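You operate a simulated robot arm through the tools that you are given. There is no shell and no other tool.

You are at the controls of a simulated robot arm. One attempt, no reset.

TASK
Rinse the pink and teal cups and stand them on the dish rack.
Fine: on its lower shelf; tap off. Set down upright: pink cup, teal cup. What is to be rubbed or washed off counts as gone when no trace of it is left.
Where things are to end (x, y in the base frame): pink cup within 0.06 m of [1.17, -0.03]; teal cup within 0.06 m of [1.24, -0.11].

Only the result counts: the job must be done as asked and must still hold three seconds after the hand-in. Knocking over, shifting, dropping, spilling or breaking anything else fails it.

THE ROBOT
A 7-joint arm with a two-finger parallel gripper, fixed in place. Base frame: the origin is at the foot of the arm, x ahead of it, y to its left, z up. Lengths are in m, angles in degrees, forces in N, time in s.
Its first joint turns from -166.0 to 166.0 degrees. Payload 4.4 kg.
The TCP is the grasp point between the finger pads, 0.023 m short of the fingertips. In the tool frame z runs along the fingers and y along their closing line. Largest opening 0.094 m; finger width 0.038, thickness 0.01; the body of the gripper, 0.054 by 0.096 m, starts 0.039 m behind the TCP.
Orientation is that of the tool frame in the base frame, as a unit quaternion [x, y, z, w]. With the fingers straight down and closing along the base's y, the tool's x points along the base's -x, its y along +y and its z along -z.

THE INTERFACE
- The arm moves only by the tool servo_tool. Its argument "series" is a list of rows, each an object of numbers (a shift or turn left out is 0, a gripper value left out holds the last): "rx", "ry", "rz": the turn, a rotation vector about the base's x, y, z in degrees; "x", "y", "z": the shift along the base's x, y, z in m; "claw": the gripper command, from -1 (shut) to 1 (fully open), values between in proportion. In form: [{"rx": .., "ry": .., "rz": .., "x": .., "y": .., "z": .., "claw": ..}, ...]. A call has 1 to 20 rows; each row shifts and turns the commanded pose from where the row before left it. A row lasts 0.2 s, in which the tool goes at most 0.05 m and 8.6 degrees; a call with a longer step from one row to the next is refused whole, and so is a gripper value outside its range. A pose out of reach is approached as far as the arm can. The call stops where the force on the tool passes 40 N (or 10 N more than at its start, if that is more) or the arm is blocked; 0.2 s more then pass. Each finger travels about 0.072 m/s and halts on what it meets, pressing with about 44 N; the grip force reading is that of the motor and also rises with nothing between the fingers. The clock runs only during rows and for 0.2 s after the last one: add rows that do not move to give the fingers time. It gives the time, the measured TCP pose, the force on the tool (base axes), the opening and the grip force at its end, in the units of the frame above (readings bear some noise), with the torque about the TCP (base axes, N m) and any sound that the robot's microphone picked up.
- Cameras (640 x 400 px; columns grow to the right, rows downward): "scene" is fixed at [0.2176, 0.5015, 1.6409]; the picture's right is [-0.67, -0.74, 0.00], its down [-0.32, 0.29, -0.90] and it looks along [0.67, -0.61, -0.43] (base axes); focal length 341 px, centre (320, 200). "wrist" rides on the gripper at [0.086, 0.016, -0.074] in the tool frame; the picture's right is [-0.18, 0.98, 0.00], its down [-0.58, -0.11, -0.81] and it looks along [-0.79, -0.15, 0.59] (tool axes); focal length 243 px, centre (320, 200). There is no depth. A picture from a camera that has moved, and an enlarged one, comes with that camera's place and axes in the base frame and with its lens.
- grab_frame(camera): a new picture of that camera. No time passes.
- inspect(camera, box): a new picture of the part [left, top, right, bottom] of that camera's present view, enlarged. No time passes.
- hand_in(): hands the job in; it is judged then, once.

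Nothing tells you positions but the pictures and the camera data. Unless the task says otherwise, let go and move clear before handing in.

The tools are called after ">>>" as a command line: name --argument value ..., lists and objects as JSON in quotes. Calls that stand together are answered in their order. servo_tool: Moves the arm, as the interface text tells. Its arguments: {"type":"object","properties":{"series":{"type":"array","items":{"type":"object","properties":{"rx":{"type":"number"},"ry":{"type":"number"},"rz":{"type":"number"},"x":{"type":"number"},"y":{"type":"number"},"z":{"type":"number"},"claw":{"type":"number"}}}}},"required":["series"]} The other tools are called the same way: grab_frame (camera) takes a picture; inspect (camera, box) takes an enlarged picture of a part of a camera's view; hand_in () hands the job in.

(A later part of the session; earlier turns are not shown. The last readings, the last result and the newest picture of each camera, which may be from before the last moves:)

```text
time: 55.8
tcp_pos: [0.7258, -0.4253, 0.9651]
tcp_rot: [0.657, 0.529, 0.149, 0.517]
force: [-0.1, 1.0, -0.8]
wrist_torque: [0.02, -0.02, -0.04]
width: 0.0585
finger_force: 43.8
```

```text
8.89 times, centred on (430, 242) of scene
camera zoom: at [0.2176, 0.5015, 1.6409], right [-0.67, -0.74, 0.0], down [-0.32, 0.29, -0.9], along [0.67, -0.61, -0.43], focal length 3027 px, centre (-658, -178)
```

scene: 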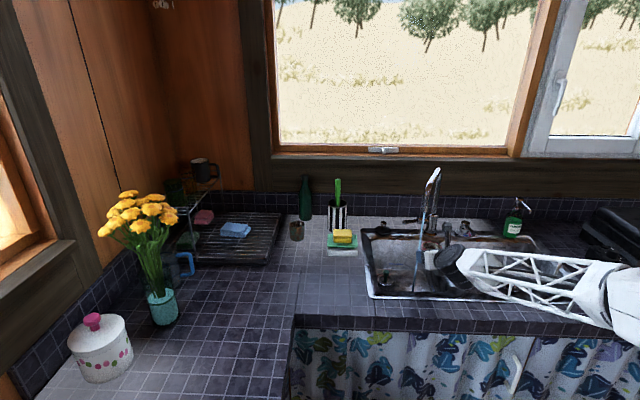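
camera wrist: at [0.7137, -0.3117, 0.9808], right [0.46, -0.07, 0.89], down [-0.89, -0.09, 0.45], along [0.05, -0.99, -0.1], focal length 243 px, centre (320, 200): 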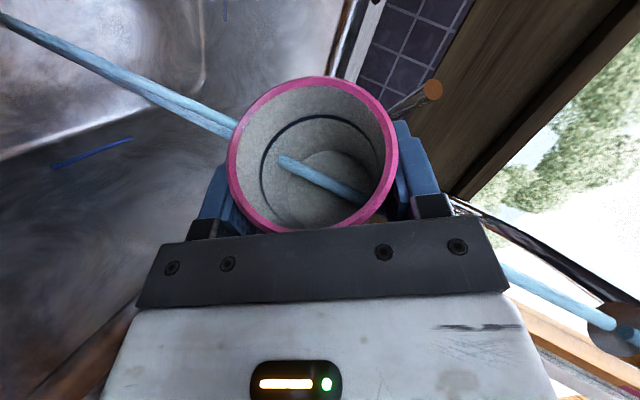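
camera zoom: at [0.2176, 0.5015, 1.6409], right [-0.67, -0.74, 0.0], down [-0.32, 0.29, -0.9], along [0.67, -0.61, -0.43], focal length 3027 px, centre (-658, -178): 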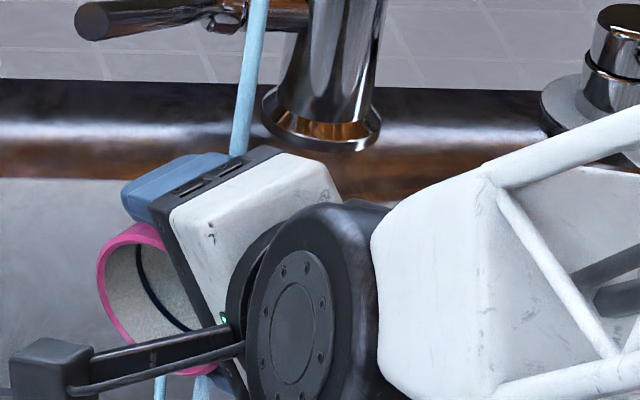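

Interior is clean. I hold a moment longer with the stream on the outside, then back out of the stream while still tipped, and only then turn it upright.

>>> servo_tool --series '[{}, {}, {}, {}, {}, {"x": -0.02, "y": 0.014}, {"x": -0.025, "y": 0.017}, {"x": -0.025, "y": 0.017}, {"x": -0.02, "y": 0.014}, {}]'

>>> inspect --camera "scene" --box '[370, 190, 500, 300]'

>>> grab_frame --camera "wrist"

```text
time: 58.0
tcp_pos: [0.6359, -0.363, 0.9646]
tcp_rot: [0.657, 0.528, 0.151, 0.517]
force: [0.1, 0.6, -1.2]
wrist_torque: [0.01, -0.01, -0.02]
width: 0.0587
finger_force: 44.2
```

```text
3.64 times, centred on (435, 245) of scene
camera zoom: at [0.2176, 0.5015, 1.6409], right [-0.67, -0.74, 0.0], down [-0.32, 0.29, -0.9], along [0.67, -0.61, -0.43], focal length 1238 px, centre (-98, 36)
```

zoom: 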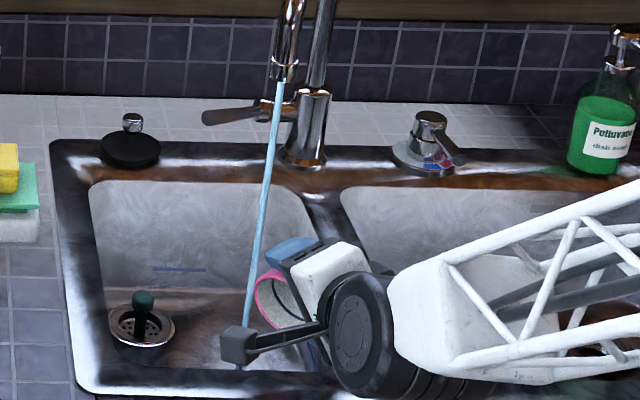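

```text
taken
camera wrist: at [0.6236, -0.2493, 0.9804], right [0.46, -0.07, 0.89], down [-0.89, -0.09, 0.45], along [0.05, -0.99, -0.1], focal length 243 px, centre (320, 200)
```

wrist: 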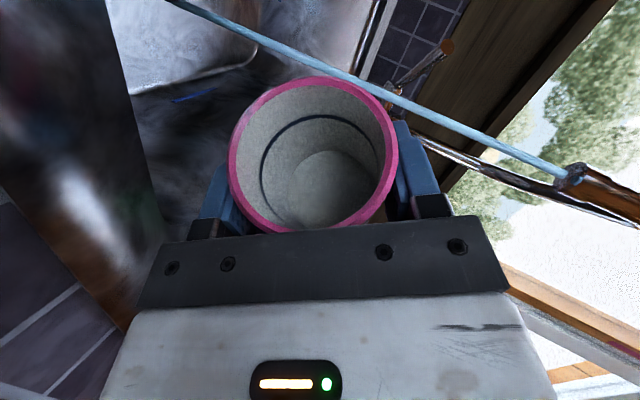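

>>> inspect --camera "wrist" --box '[210, 70, 430, 240]'

>>> inspect --camera "scene" --box '[415, 245, 465, 290]'

```text
2.35 times, centred on (320, 155) of wrist
camera zoom: at [0.6236, -0.2493, 0.9804], right [0.46, -0.07, 0.89], down [-0.89, -0.09, 0.45], along [0.05, -0.99, -0.1], focal length 571 px, centre (320, 306)
```

zoom: 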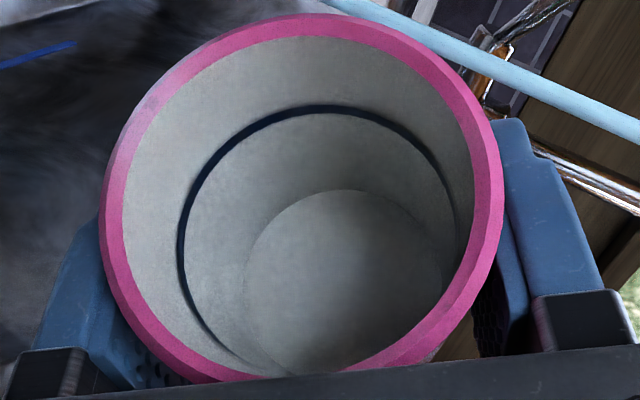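

```text
8.89 times, centred on (440, 268) of scene
camera zoom: at [0.2176, 0.5015, 1.6409], right [-0.67, -0.74, 0.0], down [-0.32, 0.29, -0.9], along [0.67, -0.61, -0.43], focal length 3027 px, centre (-747, -400)
```

zoom: 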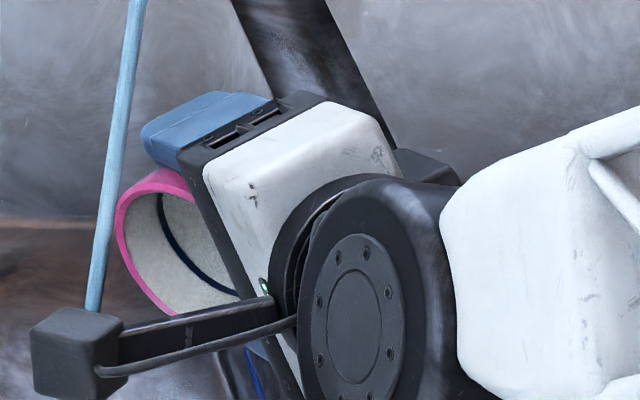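

Spotless inside. Now rotate the cup back upright (away from the stream) while raising it.

>>> servo_tool --series '[{"rx": 5.94, "ry": -4.15, "rz": -3.38, "z": 0.005}, {"rx": 5.94, "ry": -4.15, "rz": -3.38, "z": 0.005}, {"rx": 5.94, "ry": -4.15, "rz": -3.38, "z": 0.005}, {"rx": 5.94, "ry": -4.15, "rz": -3.38, "z": 0.005}, {"rx": 5.94, "ry": -4.15, "rz": -3.38, "z": 0.005}, {"rx": 5.94, "ry": -4.15, "rz": -3.38, "z": 0.005}, {"rx": 5.94, "ry": -4.15, "rz": -3.38, "z": 0.005}, {"rx": 5.94, "ry": -4.15, "rz": -3.38, "z": 0.005}, {"rx": 5.94, "ry": -4.15, "rz": -3.38, "z": 0.005}, {"rx": 5.94, "ry": -4.15, "rz": -3.38, "z": 0.005}, {"rx": 5.94, "ry": -4.15, "rz": -3.38, "z": 0.005}, {"rx": 5.94, "ry": -4.15, "rz": -3.38, "z": 0.005}, {"rx": 5.94, "ry": -4.15, "rz": -3.38, "z": 0.005}, {"rx": 5.94, "ry": -4.15, "rz": -3.38, "z": 0.005}, {}]'

>>> grab_frame --camera "wrist"

>>> grab_frame --camera "scene"

```text
time: 61.2
tcp_pos: [0.6373, -0.3651, 1.0343]
tcp_rot: [0.806, -0.25, 0.511, 0.163]
force: [0.3, 0.5, -1.1]
wrist_torque: [0.0, -0.01, -0.02]
width: 0.0586
finger_force: 44.0
```

```text
taken
camera wrist: at [0.602, -0.3588, 1.1463], right [-0.62, -0.76, -0.16], down [-0.74, 0.64, -0.19], along [0.24, 0.0, -0.97], focal length 243 px, centre (320, 200)
```

wrist: 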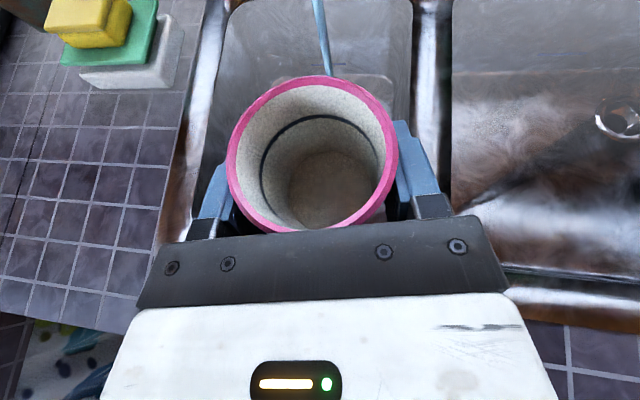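

```text
taken
```

scene: 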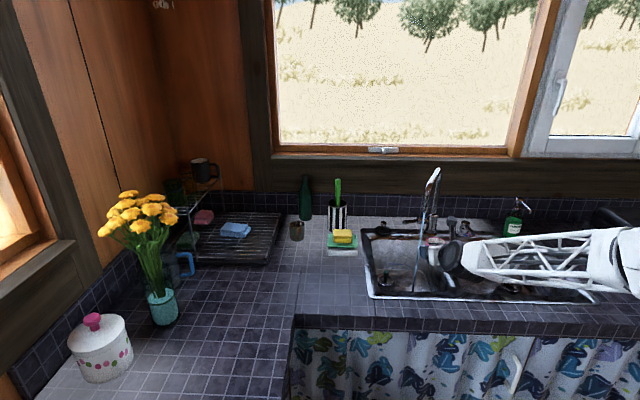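

>>> inspect --camera "wrist" --box '[210, 70, 430, 240]'

>>> inspect --camera "scene" --box '[405, 215, 475, 275]'

```text
2.35 times, centred on (320, 155) of wrist
camera zoom: at [0.602, -0.3588, 1.1463], right [-0.62, -0.76, -0.16], down [-0.74, 0.64, -0.19], along [0.24, 0.0, -0.97], focal length 571 px, centre (320, 306)
```

zoom: 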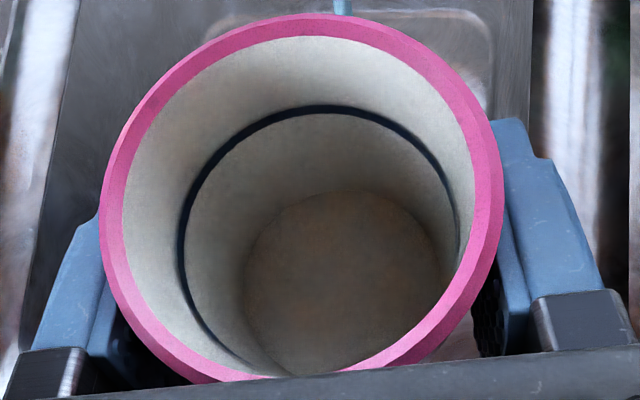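

```text
6.67 times, centred on (440, 245) of scene
camera zoom: at [0.2176, 0.5015, 1.6409], right [-0.67, -0.74, 0.0], down [-0.32, 0.29, -0.9], along [0.67, -0.61, -0.43], focal length 2270 px, centre (-480, -100)
```

zoom: 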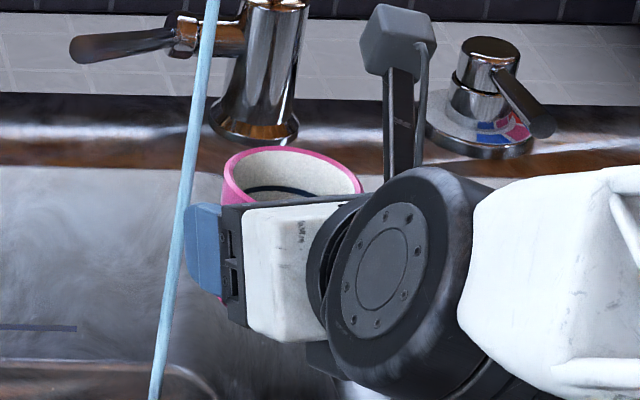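

The bottom shows a faint brownish tint that could be residue, so I'll give it a second rinse to be sure.

>>> servo_tool --series '[{"z": -0.03}, {"z": -0.035}, {"x": 0.025, "y": -0.0172}, {"x": 0.025, "y": -0.0172}, {"x": 0.025, "y": -0.0172}, {"x": 0.014, "y": -0.008}, {}, {}, {}, {}, {}, {}, {}, {}, {}, {}]'

>>> inspect --camera "wrist" --box '[200, 60, 440, 240]'

```text
time: 64.6
tcp_pos: [0.724, -0.4221, 0.9702]
tcp_rot: [0.806, -0.249, 0.511, 0.164]
force: [-0.2, 0.3, -1.3]
wrist_torque: [0.03, 0.0, 0.03]
width: 0.0587
finger_force: 44.3
```

```text
2.22 times, centred on (320, 150) of wrist
camera zoom: at [0.6912, -0.4179, 1.0822], right [-0.62, -0.77, -0.16], down [-0.74, 0.64, -0.19], along [0.24, 0.0, -0.97], focal length 539 px, centre (320, 311)
```

zoom: 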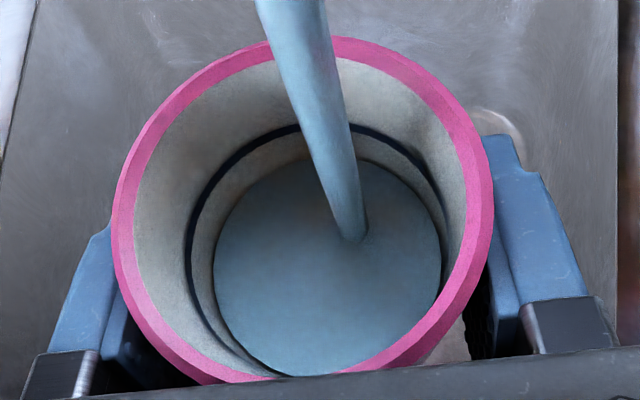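

Filling again; I wait a few seconds more and then pour out by rolling.

>>> servo_tool --series '[{}, {}, {}, {}, {}, {}, {}, {}, {}, {}]'

>>> servo_tool --series '[{"rx": -5.94, "ry": 4.15, "rz": 3.38}, {"rx": -5.94, "ry": 4.15, "rz": 3.38}, {"rx": -5.94, "ry": 4.15, "rz": 3.38}, {"rx": -5.94, "ry": 4.15, "rz": 3.38}, {"rx": -5.94, "ry": 4.15, "rz": 3.38}, {"rx": -5.94, "ry": 4.15, "rz": 3.38}, {"rx": -5.94, "ry": 4.15, "rz": 3.38}, {"rx": -5.94, "ry": 4.15, "rz": 3.38}, {"rx": -5.94, "ry": 4.15, "rz": 3.38}, {"rx": -5.94, "ry": 4.15, "rz": 3.38}, {"rx": -5.94, "ry": 4.15, "rz": 3.38}, {"rx": -5.94, "ry": 4.15, "rz": 3.38}, {"rx": -5.94, "ry": 4.15, "rz": 3.38}, {"rx": -5.94, "ry": 4.15, "rz": 3.38}, {}, {}, {}, {}, {}]'

>>> grab_frame --camera "wrist"

>>> inspect --camera "scene" --box '[360, 180, 500, 300]'

```text
time: 66.8
tcp_pos: [0.7252, -0.4223, 0.9714]
tcp_rot: [0.806, -0.25, 0.511, 0.164]
force: [-0.8, 0.4, -2.4]
wrist_torque: [0.02, 0.01, -0.04]
width: 0.0585
finger_force: 44.0
```

```text
time: 70.8
tcp_pos: [0.7252, -0.4231, 0.971]
tcp_rot: [0.657, 0.529, 0.15, 0.516]
force: [0.8, 0.5, -2.1]
wrist_torque: [0.03, -0.02, -0.01]
width: 0.0585
finger_force: 43.7
```

```text
taken
camera wrist: at [0.7128, -0.3094, 0.9862], right [0.46, -0.07, 0.89], down [-0.89, -0.09, 0.45], along [0.05, -0.99, -0.1], focal length 243 px, centre (320, 200)
```

wrist: 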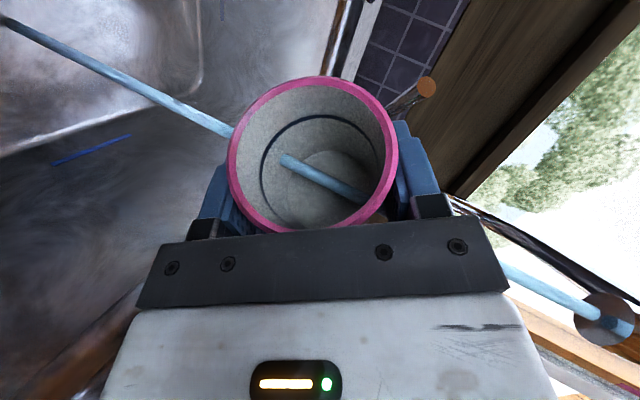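

```text
3.33 times, centred on (430, 240) of scene
camera zoom: at [0.2176, 0.5015, 1.6409], right [-0.67, -0.74, 0.0], down [-0.32, 0.29, -0.9], along [0.67, -0.61, -0.43], focal length 1135 px, centre (-47, 67)
```

zoom: 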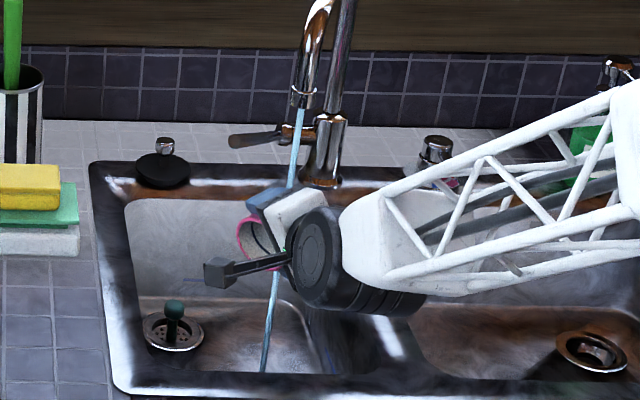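

Emptied again. Backing out of the stream while tipped, then turning upright.

>>> servo_tool --series '[{"x": -0.02, "y": 0.014}, {"x": -0.025, "y": 0.017}, {"x": -0.025, "y": 0.017}, {"x": -0.02, "y": 0.014}, {"z": 0.01}, {"z": 0.01}]'

>>> inspect --camera "wrist" --box '[210, 70, 430, 240]'

>>> servo_tool --series '[{"rx": 5.94, "ry": -4.15, "rz": -3.38, "z": 0.004}, {"rx": 5.94, "ry": -4.15, "rz": -3.38, "z": 0.004}, {"rx": 5.94, "ry": -4.15, "rz": -3.38, "z": 0.004}, {"rx": 5.94, "ry": -4.15, "rz": -3.38, "z": 0.004}, {"rx": 5.94, "ry": -4.15, "rz": -3.38, "z": 0.004}, {"rx": 5.94, "ry": -4.15, "rz": -3.38, "z": 0.004}, {"rx": 5.94, "ry": -4.15, "rz": -3.38, "z": 0.004}, {"rx": 5.94, "ry": -4.15, "rz": -3.38, "z": 0.004}, {"rx": 5.94, "ry": -4.15, "rz": -3.38, "z": 0.004}, {"rx": 5.94, "ry": -4.15, "rz": -3.38, "z": 0.004}, {"rx": 5.94, "ry": -4.15, "rz": -3.38, "z": 0.004}, {"rx": 5.94, "ry": -4.15, "rz": -3.38, "z": 0.004}, {"rx": 5.94, "ry": -4.15, "rz": -3.38, "z": 0.004}, {"rx": 5.94, "ry": -4.15, "rz": -3.38, "z": 0.004}, {}]'

>>> inspect --camera "wrist" --box '[210, 70, 430, 240]'

```text
time: 72.2
tcp_pos: [0.635, -0.3603, 0.9894]
tcp_rot: [0.657, 0.529, 0.151, 0.516]
force: [-0.4, -0.4, -2.2]
wrist_torque: [-0.01, -0.02, -0.03]
width: 0.0586
finger_force: 44.6
```

```text
2.35 times, centred on (320, 155) of wrist
camera zoom: at [0.6228, -0.2474, 1.0064], right [0.46, -0.07, 0.89], down [-0.89, -0.09, 0.45], along [0.05, -0.99, -0.1], focal length 571 px, centre (320, 306)
```

zoom: 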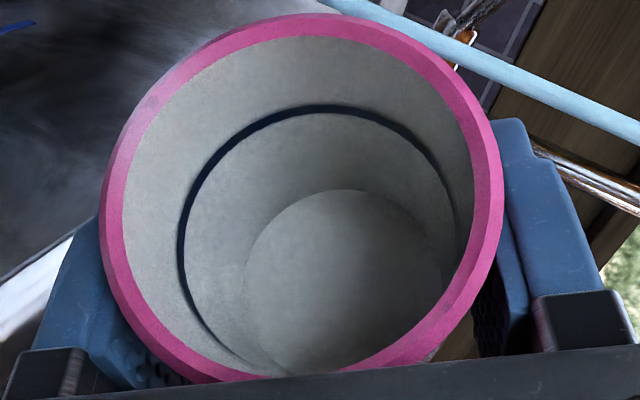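

```text
time: 75.4
tcp_pos: [0.6355, -0.3609, 1.0459]
tcp_rot: [0.806, -0.249, 0.511, 0.163]
force: [-0.2, -0.3, -0.7]
wrist_torque: [0.03, -0.04, 0.02]
width: 0.0588
finger_force: 43.6
```

```text
2.35 times, centred on (320, 155) of wrist
camera zoom: at [0.601, -0.3558, 1.1574], right [-0.62, -0.76, -0.16], down [-0.74, 0.64, -0.19], along [0.24, 0.0, -0.97], focal length 571 px, centre (320, 306)
```

zoom: 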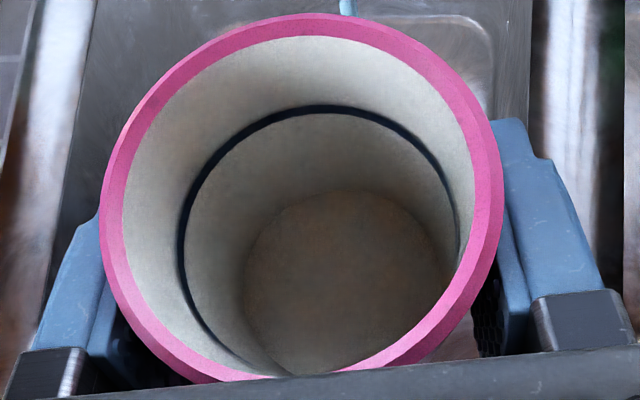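

The tint is unchanged by the extra rinse and absent in the tipped view, so it's just ambient reflection: the pink cup is clean and empty. Now I carry it to the rack.

>>> servo_tool --series '[{"x": 0.015, "y": 0.02, "z": 0.005}, {"x": 0.026, "y": 0.03, "z": 0.005, "rz": 2}, {"x": 0.026, "y": 0.03, "z": 0.005, "rz": 2}, {"x": 0.026, "y": 0.03, "z": 0.005, "rz": 2}, {"x": 0.03, "y": 0.03, "z": 0.005, "rz": 2}, {"x": 0.035, "y": 0.03, "z": 0.005, "rz": 2}, {"x": 0.035, "y": 0.02, "z": 0.005, "rz": 3}, {"x": 0.035, "y": 0.02, "rz": 3}, {"x": 0.035, "y": 0.02, "rz": 3}, {"x": 0.035, "y": 0.02, "rz": 3}, {"x": 0.035, "y": 0.02, "rz": 3}, {"x": 0.035, "y": 0.02, "rz": 3}, {"x": 0.035, "y": 0.02, "rz": 3}, {}]'

>>> grab_frame --camera "wrist"

>>> grab_frame --camera "scene"

```text
time: 78.4
tcp_pos: [1.0387, -0.0506, 1.0809]
tcp_rot: [0.843, -0.023, 0.536, 0.02]
force: [-0.3, 0.3, -1.1]
wrist_torque: [-0.01, -0.01, 0.01]
width: 0.0586
finger_force: 44.0
```

```text
taken
camera wrist: at [1.0064, -0.0632, 1.1924], right [-0.14, -0.98, -0.16], down [-0.97, 0.17, -0.19], along [0.21, 0.13, -0.97], focal length 243 px, centre (320, 200)
```

wrist: 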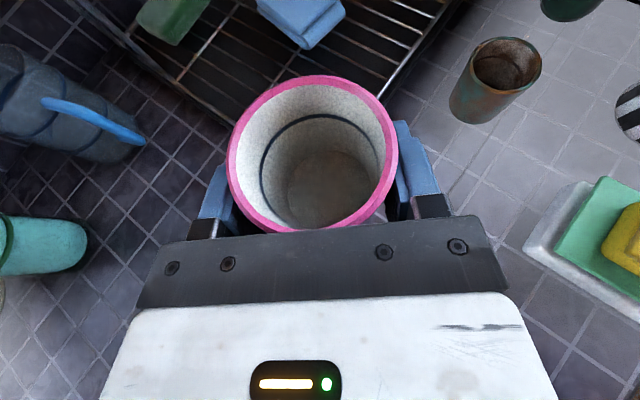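

```text
taken
```

scene: 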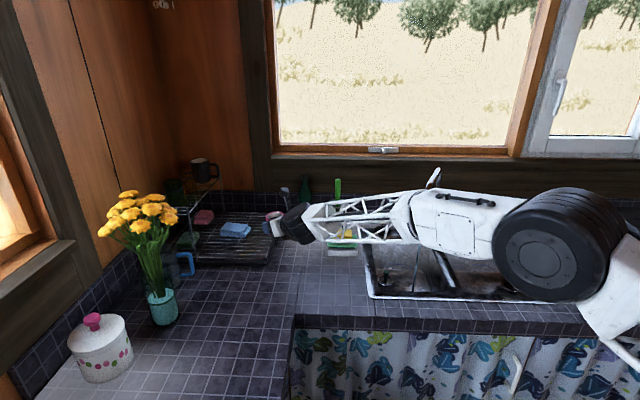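

Over the rack's front now. Moving above the pink cup's spot at about (1.185, 0.005).

>>> servo_tool --series '[{"x": 0.029, "y": 0.011, "z": -0.004}, {"x": 0.029, "y": 0.011, "z": -0.006}, {"x": 0.029, "y": 0.011, "z": -0.006}, {"x": 0.029, "y": 0.011, "z": -0.01}, {"x": 0.029, "y": 0.011, "z": -0.015}, {}]'

>>> grab_frame --camera "wrist"

>>> inspect --camera "scene" --box '[150, 160, 330, 290]'

```text
time: 79.8
tcp_pos: [1.1844, 0.0036, 1.0402]
tcp_rot: [0.843, -0.025, 0.536, 0.022]
force: [0.5, -0.2, -1.6]
wrist_torque: [-0.03, 0.01, -0.03]
width: 0.0587
finger_force: 44.4
```

```text
taken
camera wrist: at [1.1529, -0.0098, 1.1513], right [-0.14, -0.98, -0.16], down [-0.97, 0.17, -0.19], along [0.21, 0.13, -0.97], focal length 243 px, centre (320, 200)
```

wrist: 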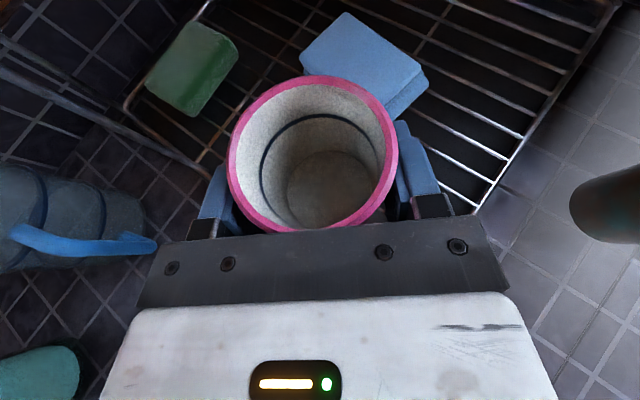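

```text
3.08 times, centred on (240, 225) of scene
camera zoom: at [0.2176, 0.5015, 1.6409], right [-0.67, -0.74, 0.0], down [-0.32, 0.29, -0.9], along [0.67, -0.61, -0.43], focal length 1048 px, centre (566, 123)
```

zoom: 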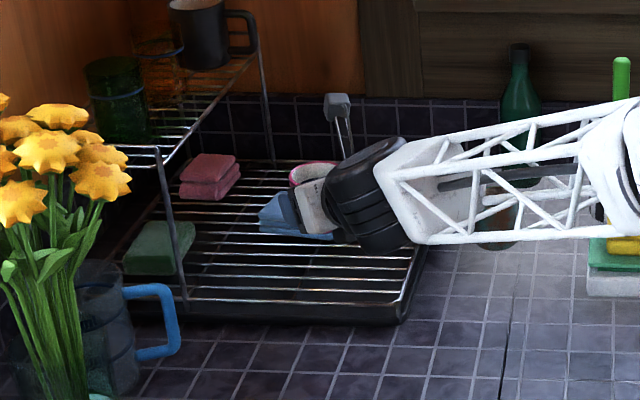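

Spot confirmed clear of the blue cloth and within the rack's bars. Lowering.

>>> servo_tool --series '[{"z": -0.02}, {"z": -0.02}, {"z": -0.012}, {"z": -0.008}, {"z": -0.004}, {}]'

>>> inspect --camera "scene" --box '[190, 190, 310, 280]'

>>> grab_frame --camera "wrist"

```text
time: 81.2
tcp_pos: [1.1839, 0.0036, 0.9746]
tcp_rot: [0.843, -0.025, 0.537, 0.022]
force: [-0.1, 0.6, -1.4]
wrist_torque: [-0.04, -0.02, 0.0]
width: 0.0587
finger_force: 43.9
```

```text
4.44 times, centred on (250, 235) of scene
camera zoom: at [0.2176, 0.5015, 1.6409], right [-0.67, -0.74, 0.0], down [-0.32, 0.29, -0.9], along [0.67, -0.61, -0.43], focal length 1514 px, centre (631, 44)
```

zoom: 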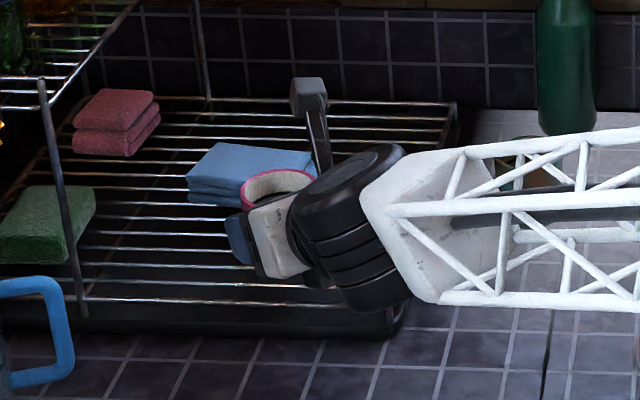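

```text
taken
camera wrist: at [1.1517, -0.0093, 1.0875], right [-0.14, -0.98, -0.16], down [-0.97, 0.17, -0.19], along [0.21, 0.13, -0.97], focal length 243 px, centre (320, 200)
```

wrist: 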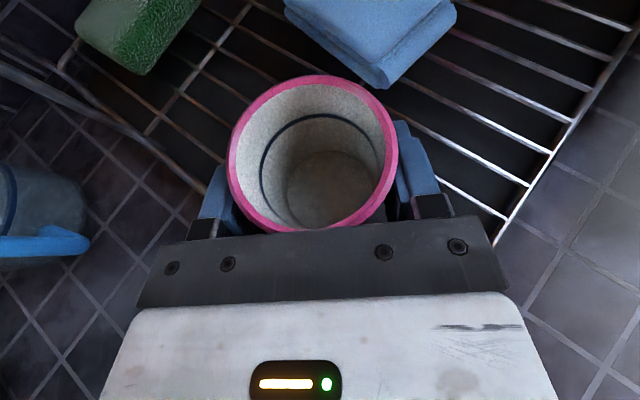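

No contact yet. I lower in millimetre steps until the cup touches the wires.

>>> servo_tool --series '[{"z": -0.003}, {"z": -0.002}, {"z": -0.002}, {}]'

```text
time: 82.2
tcp_pos: [1.1832, 0.004, 0.9693]
tcp_rot: [0.844, -0.024, 0.536, 0.021]
force: [0.6, -0.5, -0.9]
wrist_torque: [-0.03, 0.01, 0.0]
width: 0.0587
finger_force: 44.5
```

>>> servo_tool --series '[{"z": -0.002}, {"z": -0.002}, {"z": -0.002}, {}]'

```text
time: 83.2
tcp_pos: [1.1827, 0.0047, 0.9669]
tcp_rot: [0.842, -0.026, 0.539, 0.022]
force: [-2.8, 0.2, 27.2]
wrist_torque: [0.09, 0.33, 0.0]
width: 0.0586
finger_force: 44.2
```

Contact with the wires (27 N). Ease up slightly, then open the fingers just enough to release.

>>> servo_tool --series '[{"z": 0.003}, {}, {"claw": 0.5}, {"claw": 0.5}, {}]'

>>> grab_frame --camera "wrist"

>>> inspect --camera "scene" --box '[190, 190, 310, 280]'

```text
time: 84.4
tcp_pos: [1.1846, 0.0042, 0.9652]
tcp_rot: [0.843, -0.025, 0.536, 0.022]
force: [0.2, -0.1, 0.5]
wrist_torque: [-0.02, 0.03, -0.03]
width: 0.0705
finger_force: 0.0
```

```text
taken
camera wrist: at [1.1513, -0.009, 1.0768], right [-0.14, -0.98, -0.16], down [-0.97, 0.17, -0.19], along [0.21, 0.13, -0.97], focal length 243 px, centre (320, 200)
```

wrist: 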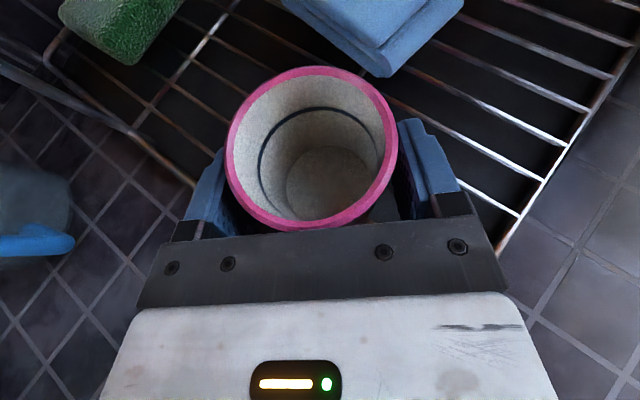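

```text
4.44 times, centred on (250, 235) of scene
camera zoom: at [0.2176, 0.5015, 1.6409], right [-0.67, -0.74, 0.0], down [-0.32, 0.29, -0.9], along [0.67, -0.61, -0.43], focal length 1514 px, centre (631, 44)
```

zoom: 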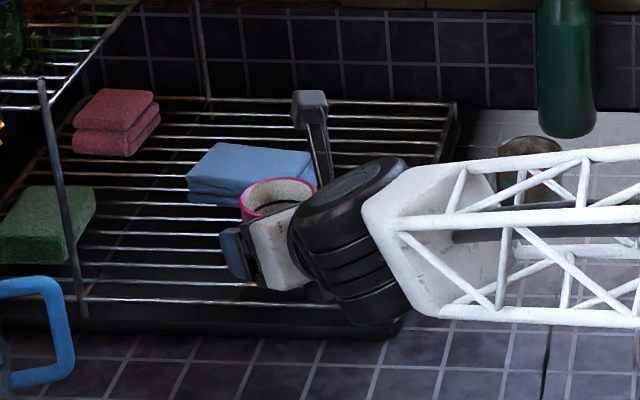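

Released; the pink cup stands on the wires. Backing straight out along the tool axis.

>>> servo_tool --series '[{"claw": 0.75}, {"x": -0.018, "y": 0.001, "z": 0.008}, {"x": -0.027, "y": 0.0016, "z": 0.0127}, {"x": -0.027, "y": 0.0016, "z": 0.0127}, {"x": -0.027, "y": 0.0016, "z": 0.0127}, {"x": -0.02, "z": 0.03}, {"x": -0.02, "z": 0.03}, {}]'

>>> grab_frame --camera "wrist"

>>> inspect --camera "scene" --box '[190, 190, 310, 280]'

```text
time: 86.2
tcp_pos: [1.0433, 0.0108, 1.0721]
tcp_rot: [0.844, -0.024, 0.536, 0.021]
force: [-0.3, 0.5, -0.1]
wrist_torque: [0.01, 0.06, 0.02]
width: 0.0821
finger_force: 0.1
```

```text
taken
camera wrist: at [1.0114, -0.0027, 1.1842], right [-0.14, -0.98, -0.16], down [-0.97, 0.17, -0.19], along [0.21, 0.13, -0.97], focal length 243 px, centre (320, 200)
```

wrist: 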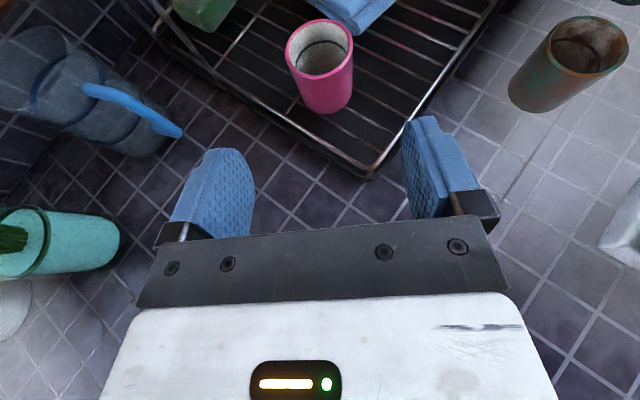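

```text
4.44 times, centred on (250, 235) of scene
camera zoom: at [0.2176, 0.5015, 1.6409], right [-0.67, -0.74, 0.0], down [-0.32, 0.29, -0.9], along [0.67, -0.61, -0.43], focal length 1514 px, centre (631, 44)
```

zoom: 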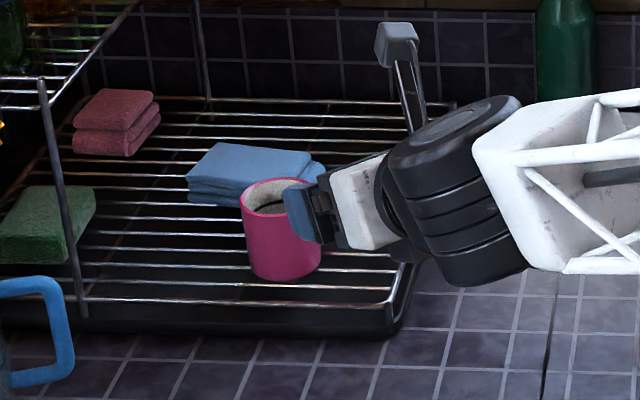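

The pink cup stands upright and clean on the rack at about (1.19, 0.00), within tolerance. Now to the teal cup at about (1.155, -0.227).

>>> servo_tool --series '[{"y": -0.035, "rz": -1.3}, {"y": -0.035, "rz": -1.3}, {"y": -0.035, "rz": -1.3}, {"y": -0.035, "rz": -1.3}, {"y": -0.035, "rz": -1.3}, {"y": -0.035, "rz": -1.3, "claw": 0.8}, {}]'

>>> grab_frame --camera "wrist"

```text
time: 87.8
tcp_pos: [1.0439, -0.2012, 1.0724]
tcp_rot: [0.839, -0.082, 0.534, 0.058]
force: [-0.3, -0.8, -0.2]
wrist_torque: [0.0, 0.0, 0.0]
width: 0.0846
finger_force: 0.0
```

```text
taken
camera wrist: at [1.0105, -0.2093, 1.1843], right [-0.27, -0.95, -0.16], down [-0.94, 0.3, -0.19], along [0.22, 0.1, -0.97], focal length 243 px, centre (320, 200)
```

wrist: 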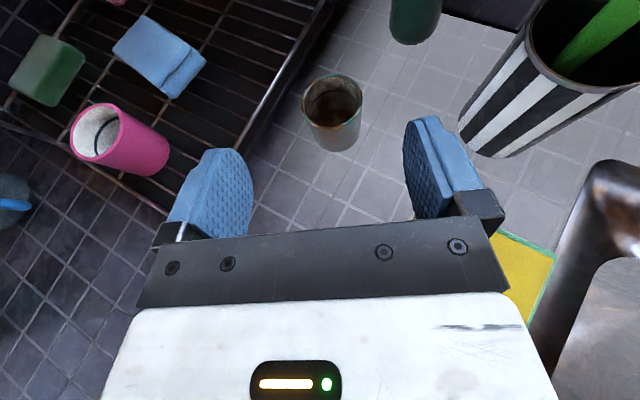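

Teal axis ≈ (1.152, -0.226). I turn the heading slightly so the hand stays clear of the sponge, and drop to the pre-grasp.

>>> servo_tool --series '[{"rz": -4.3}, {"rz": -4.3}, {"x": 0.004, "y": 0.002, "z": -0.024}, {"x": 0.005, "y": 0.002, "z": -0.024}, {"x": 0.005, "y": 0.002, "z": -0.024}, {"x": 0.005, "y": 0.001, "z": -0.022}, {}]'

>>> grab_frame --camera "wrist"

>>> inspect --camera "scene" --box '[250, 170, 390, 280]'

```text
time: 89.4
tcp_pos: [1.0638, -0.1934, 0.9769]
tcp_rot: [0.831, -0.145, 0.528, 0.098]
force: [0.6, 0.6, 0.2]
wrist_torque: [0.0, -0.01, 0.0]
width: 0.0848
finger_force: 0.1
```

```text
taken
camera wrist: at [1.029, -0.1968, 1.0893], right [-0.41, -0.9, -0.16], down [-0.88, 0.44, -0.19], along [0.24, 0.06, -0.97], focal length 243 px, centre (320, 200)
```

wrist: 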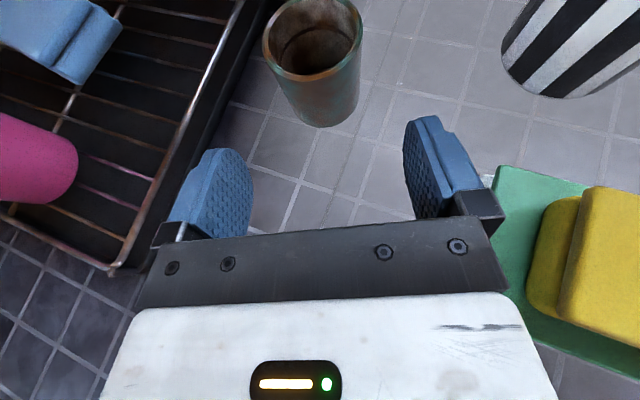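

```text
3.64 times, centred on (320, 225) of scene
camera zoom: at [0.2176, 0.5015, 1.6409], right [-0.67, -0.74, 0.0], down [-0.32, 0.29, -0.9], along [0.67, -0.61, -0.43], focal length 1238 px, centre (320, 109)
```

zoom: 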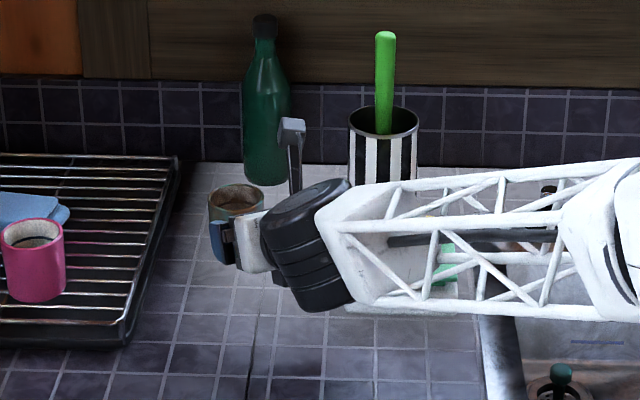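

Aligned. Sliding in on the teal cup.

>>> servo_tool --series '[{"x": 0.0174, "y": -0.0065, "z": -0.0082}, {"x": 0.0174, "y": -0.0065, "z": -0.0082}, {"x": 0.0174, "y": -0.0065, "z": -0.0082}, {"x": 0.0174, "y": -0.0065, "z": -0.0082}, {"x": 0.0174, "y": -0.0065, "z": -0.0082}, {}]'

>>> grab_frame --camera "wrist"

>>> inspect --camera "scene" --box '[250, 170, 390, 280]'

```text
time: 90.8
tcp_pos: [1.1489, -0.2262, 0.937]
tcp_rot: [0.832, -0.144, 0.527, 0.097]
force: [0.3, 0.5, 0.6]
wrist_torque: [0.0, 0.01, -0.02]
width: 0.0847
finger_force: 0.0
```

```text
taken
camera wrist: at [1.1156, -0.2288, 1.0488], right [-0.41, -0.9, -0.16], down [-0.88, 0.44, -0.19], along [0.24, 0.06, -0.97], focal length 243 px, centre (320, 200)
```

wrist: 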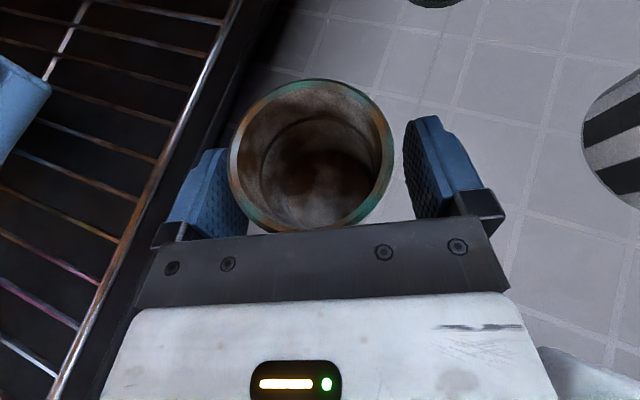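

```text
3.64 times, centred on (320, 225) of scene
camera zoom: at [0.2176, 0.5015, 1.6409], right [-0.67, -0.74, 0.0], down [-0.32, 0.29, -0.9], along [0.67, -0.61, -0.43], focal length 1238 px, centre (320, 109)
```

zoom: 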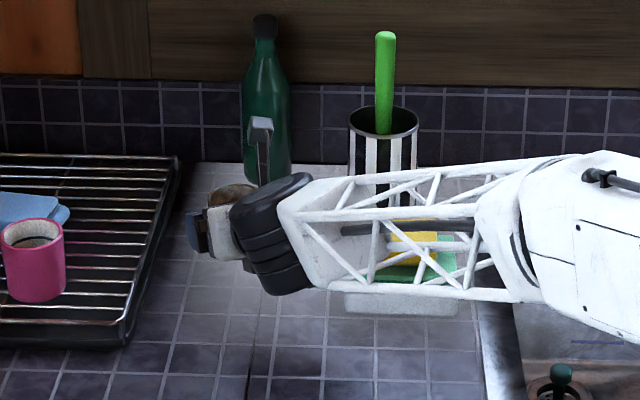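

Centred. Close and lift gently.

>>> servo_tool --series '[{"claw": -1}, {"claw": -1}, {"claw": -1}, {"claw": -1}, {"z": 0.002}, {"z": 0.004}, {"z": 0.006}, {"z": 0.008}, {}]'

>>> grab_frame --camera "wrist"

```text
time: 92.8
tcp_pos: [1.1508, -0.2265, 0.9559]
tcp_rot: [0.831, -0.145, 0.528, 0.097]
force: [-0.1, 0.0, -1.3]
wrist_torque: [0.01, -0.02, -0.01]
width: 0.0595
finger_force: 43.8
```

```text
taken
camera wrist: at [1.116, -0.2294, 1.0683], right [-0.41, -0.9, -0.16], down [-0.88, 0.44, -0.19], along [0.24, 0.06, -0.97], focal length 243 px, centre (320, 200)
```

wrist: 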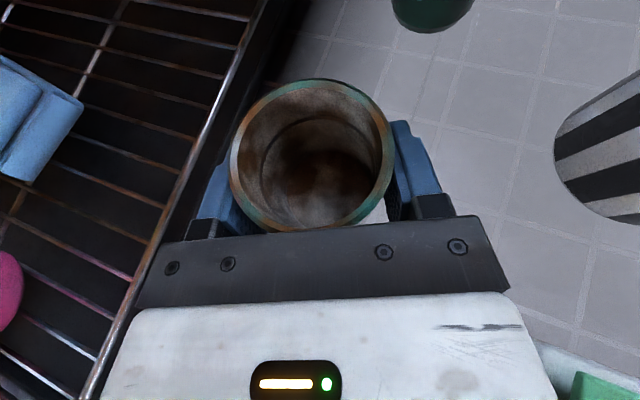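

Held firmly. Lifting and carrying the teal cup back toward the sink.

>>> servo_tool --series '[{"z": 0.01}, {"z": 0.015}, {"z": 0.02}, {"z": 0.02}, {"z": 0.02}, {"x": -0.01, "y": 0.005, "z": 0.015}, {"x": -0.02, "y": 0.008}, {"x": -0.03, "y": 0.008}, {"x": -0.035, "y": 0.005}, {"x": -0.035}, {"x": -0.035}, {"x": -0.035}, {"x": -0.035}, {"x": -0.035, "rz": -1}, {"x": -0.035, "rz": -1}, {"x": -0.035, "rz": -1}, {"x": -0.03, "y": -0.01, "rz": -1}, {}]'

>>> grab_frame --camera "wrist"

>>> grab_frame --camera "scene"

```text
time: 96.6
tcp_pos: [0.7805, -0.2091, 1.0572]
tcp_rot: [0.826, -0.173, 0.524, 0.116]
force: [-0.1, -0.1, -1.4]
wrist_torque: [0.02, 0.01, -0.01]
width: 0.0598
finger_force: 43.8
```

```text
taken
camera wrist: at [0.7463, -0.2104, 1.1692], right [-0.47, -0.87, -0.16], down [-0.85, 0.5, -0.19], along [0.24, 0.04, -0.97], focal length 243 px, centre (320, 200)
```

wrist: 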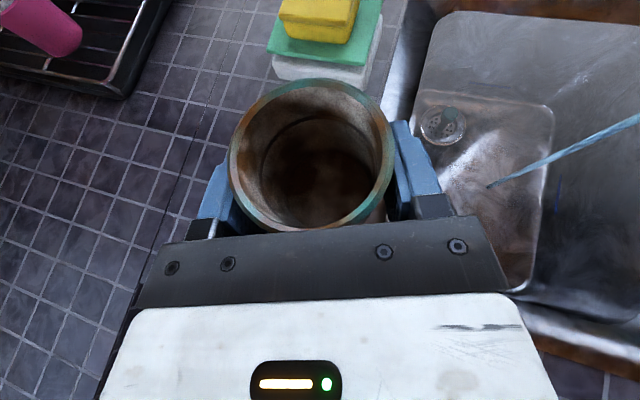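

```text
taken
```

scene: 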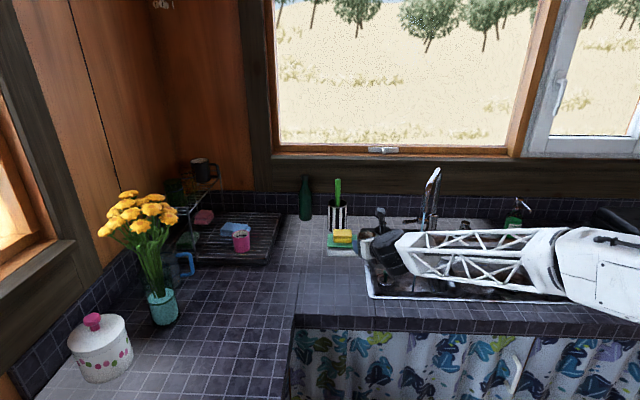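

Same route to the pre-rinse spot, then lower and slide under the stream.

>>> servo_tool --series '[{"x": -0.026, "y": -0.03, "z": -0.01, "rz": -2.2}, {"x": -0.026, "y": -0.034, "z": -0.01, "rz": -2.2}, {"x": -0.026, "y": -0.034, "z": -0.01, "rz": -2.2}, {"x": -0.026, "y": -0.034, "z": -0.01, "rz": -2.2}, {"x": -0.026, "y": -0.034, "z": -0.01, "rz": -2.2}, {"z": -0.02}, {"z": -0.02}, {}]'

>>> grab_frame --camera "wrist"

```text
time: 98.4
tcp_pos: [0.6499, -0.3756, 0.9665]
tcp_rot: [0.805, -0.251, 0.511, 0.165]
force: [-0.2, -0.5, -1.4]
wrist_torque: [-0.03, -0.03, 0.04]
width: 0.0598
finger_force: 43.7
```

```text
taken
camera wrist: at [0.6161, -0.3698, 1.0781], right [-0.63, -0.76, -0.16], down [-0.74, 0.65, -0.19], along [0.24, 0.0, -0.97], focal length 243 px, centre (320, 200)
```

wrist: 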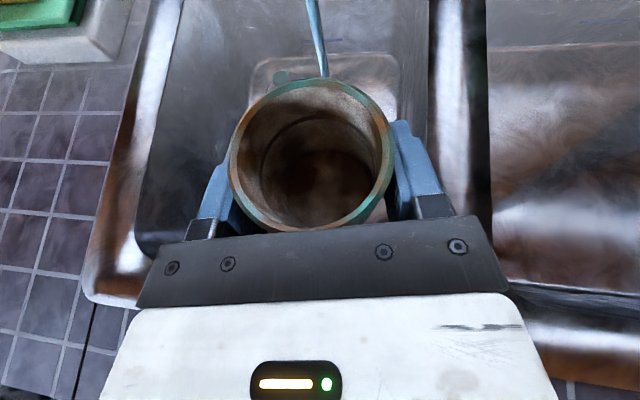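

>>> servo_tool --series '[{"x": 0.0254, "y": -0.0161}, {"x": 0.0254, "y": -0.0161}, {"x": 0.0254, "y": -0.0161}, {}, {}, {}, {}, {}, {}, {}, {}, {}, {}]'

>>> inspect --camera "wrist" --box '[200, 60, 440, 240]'

>>> inspect --camera "scene" --box '[360, 180, 500, 300]'

```text
time: 101.2
tcp_pos: [0.7273, -0.4234, 0.9673]
tcp_rot: [0.805, -0.252, 0.51, 0.166]
force: [0.9, -0.2, -1.4]
wrist_torque: [0.02, 0.03, 0.0]
width: 0.0595
finger_force: 44.1
```

```text
2.22 times, centred on (320, 150) of wrist
camera zoom: at [0.6931, -0.4184, 1.079], right [-0.63, -0.76, -0.16], down [-0.74, 0.65, -0.19], along [0.24, 0.0, -0.97], focal length 539 px, centre (320, 311)
```

zoom: 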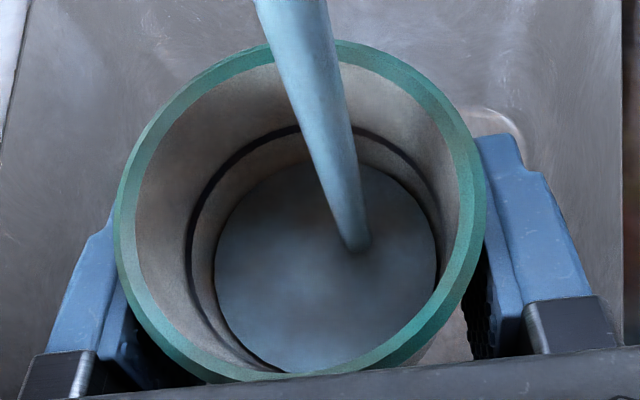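

```text
3.33 times, centred on (430, 240) of scene
camera zoom: at [0.2176, 0.5015, 1.6409], right [-0.67, -0.74, 0.0], down [-0.32, 0.29, -0.9], along [0.67, -0.61, -0.43], focal length 1135 px, centre (-47, 67)
```

zoom: 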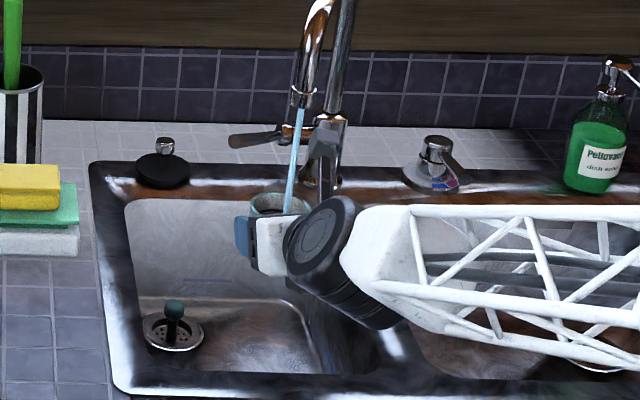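

The teal cup is cleaning too. Hold a bit over two seconds more, then pour.

>>> servo_tool --series '[{}, {}, {}, {}, {}, {}, {}, {}, {}, {}, {}]'

>>> inspect --camera "wrist" --box '[200, 60, 440, 240]'

>>> servo_tool --series '[{"rx": -5.94, "ry": 4.15, "rz": 3.38}, {"rx": -5.94, "ry": 4.15, "rz": 3.38}, {"rx": -5.94, "ry": 4.15, "rz": 3.38}, {"rx": -5.94, "ry": 4.15, "rz": 3.38}, {"rx": -5.94, "ry": 4.15, "rz": 3.38}, {"rx": -5.94, "ry": 4.15, "rz": 3.38}, {"rx": -5.94, "ry": 4.15, "rz": 3.38}, {"rx": -5.94, "ry": 4.15, "rz": 3.38}, {"rx": -5.94, "ry": 4.15, "rz": 3.38}, {"rx": -5.94, "ry": 4.15, "rz": 3.38}, {"rx": -5.94, "ry": 4.15, "rz": 3.38}, {"rx": -5.94, "ry": 4.15, "rz": 3.38}, {"rx": -5.94, "ry": 4.15, "rz": 3.38}, {"rx": -5.94, "ry": 4.15, "rz": 3.38}, {}, {}, {}, {}, {}, {}]'

>>> inspect --camera "wrist" --box '[200, 60, 440, 240]'

>>> inspect --camera "scene" --box '[360, 180, 500, 300]'

```text
time: 103.6
tcp_pos: [0.7272, -0.4242, 0.9676]
tcp_rot: [0.805, -0.252, 0.51, 0.166]
force: [0.7, 1.4, -3.8]
wrist_torque: [0.0, -0.02, -0.03]
width: 0.0595
finger_force: 44.4
```

```text
2.22 times, centred on (320, 150) of wrist
camera zoom: at [0.6931, -0.4184, 1.0789], right [-0.63, -0.76, -0.16], down [-0.74, 0.65, -0.19], along [0.24, 0.0, -0.97], focal length 539 px, centre (320, 311)
```

zoom: 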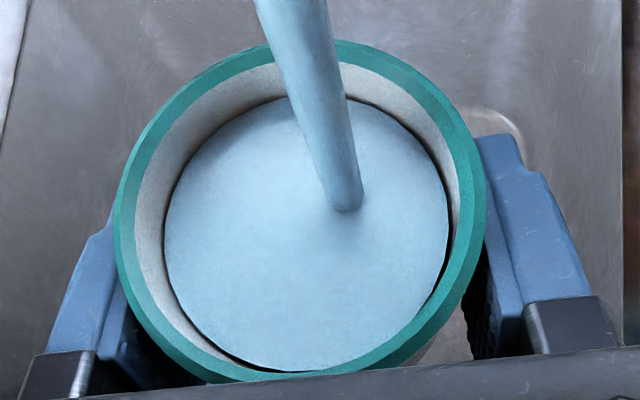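

```text
time: 107.8
tcp_pos: [0.7272, -0.4246, 0.9679]
tcp_rot: [0.656, 0.527, 0.152, 0.519]
force: [-0.4, 0.2, -2.3]
wrist_torque: [-0.01, 0.02, 0.0]
width: 0.0595
finger_force: 44.1
```

```text
2.22 times, centred on (320, 150) of wrist
camera zoom: at [0.7141, -0.3105, 0.9834], right [0.45, -0.07, 0.89], down [-0.89, -0.09, 0.45], along [0.05, -0.99, -0.1], focal length 539 px, centre (320, 311)
```

zoom: 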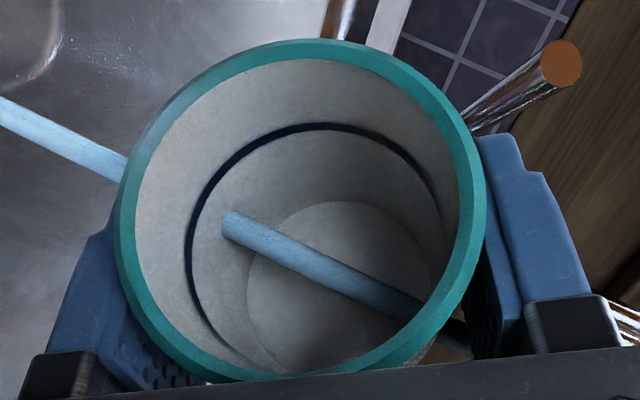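

```text
3.33 times, centred on (430, 240) of scene
camera zoom: at [0.2176, 0.5015, 1.6409], right [-0.67, -0.74, 0.0], down [-0.32, 0.29, -0.9], along [0.67, -0.61, -0.43], focal length 1135 px, centre (-47, 67)
```

zoom: 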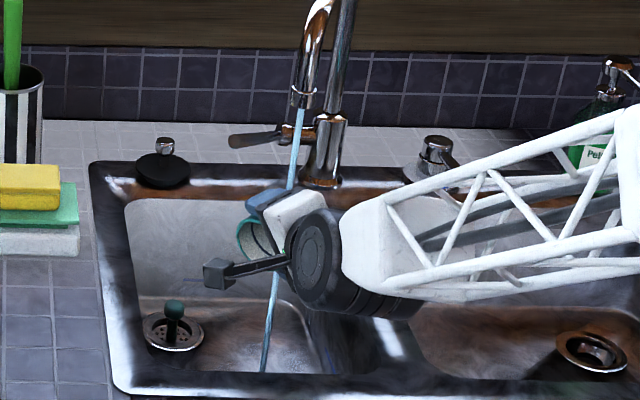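

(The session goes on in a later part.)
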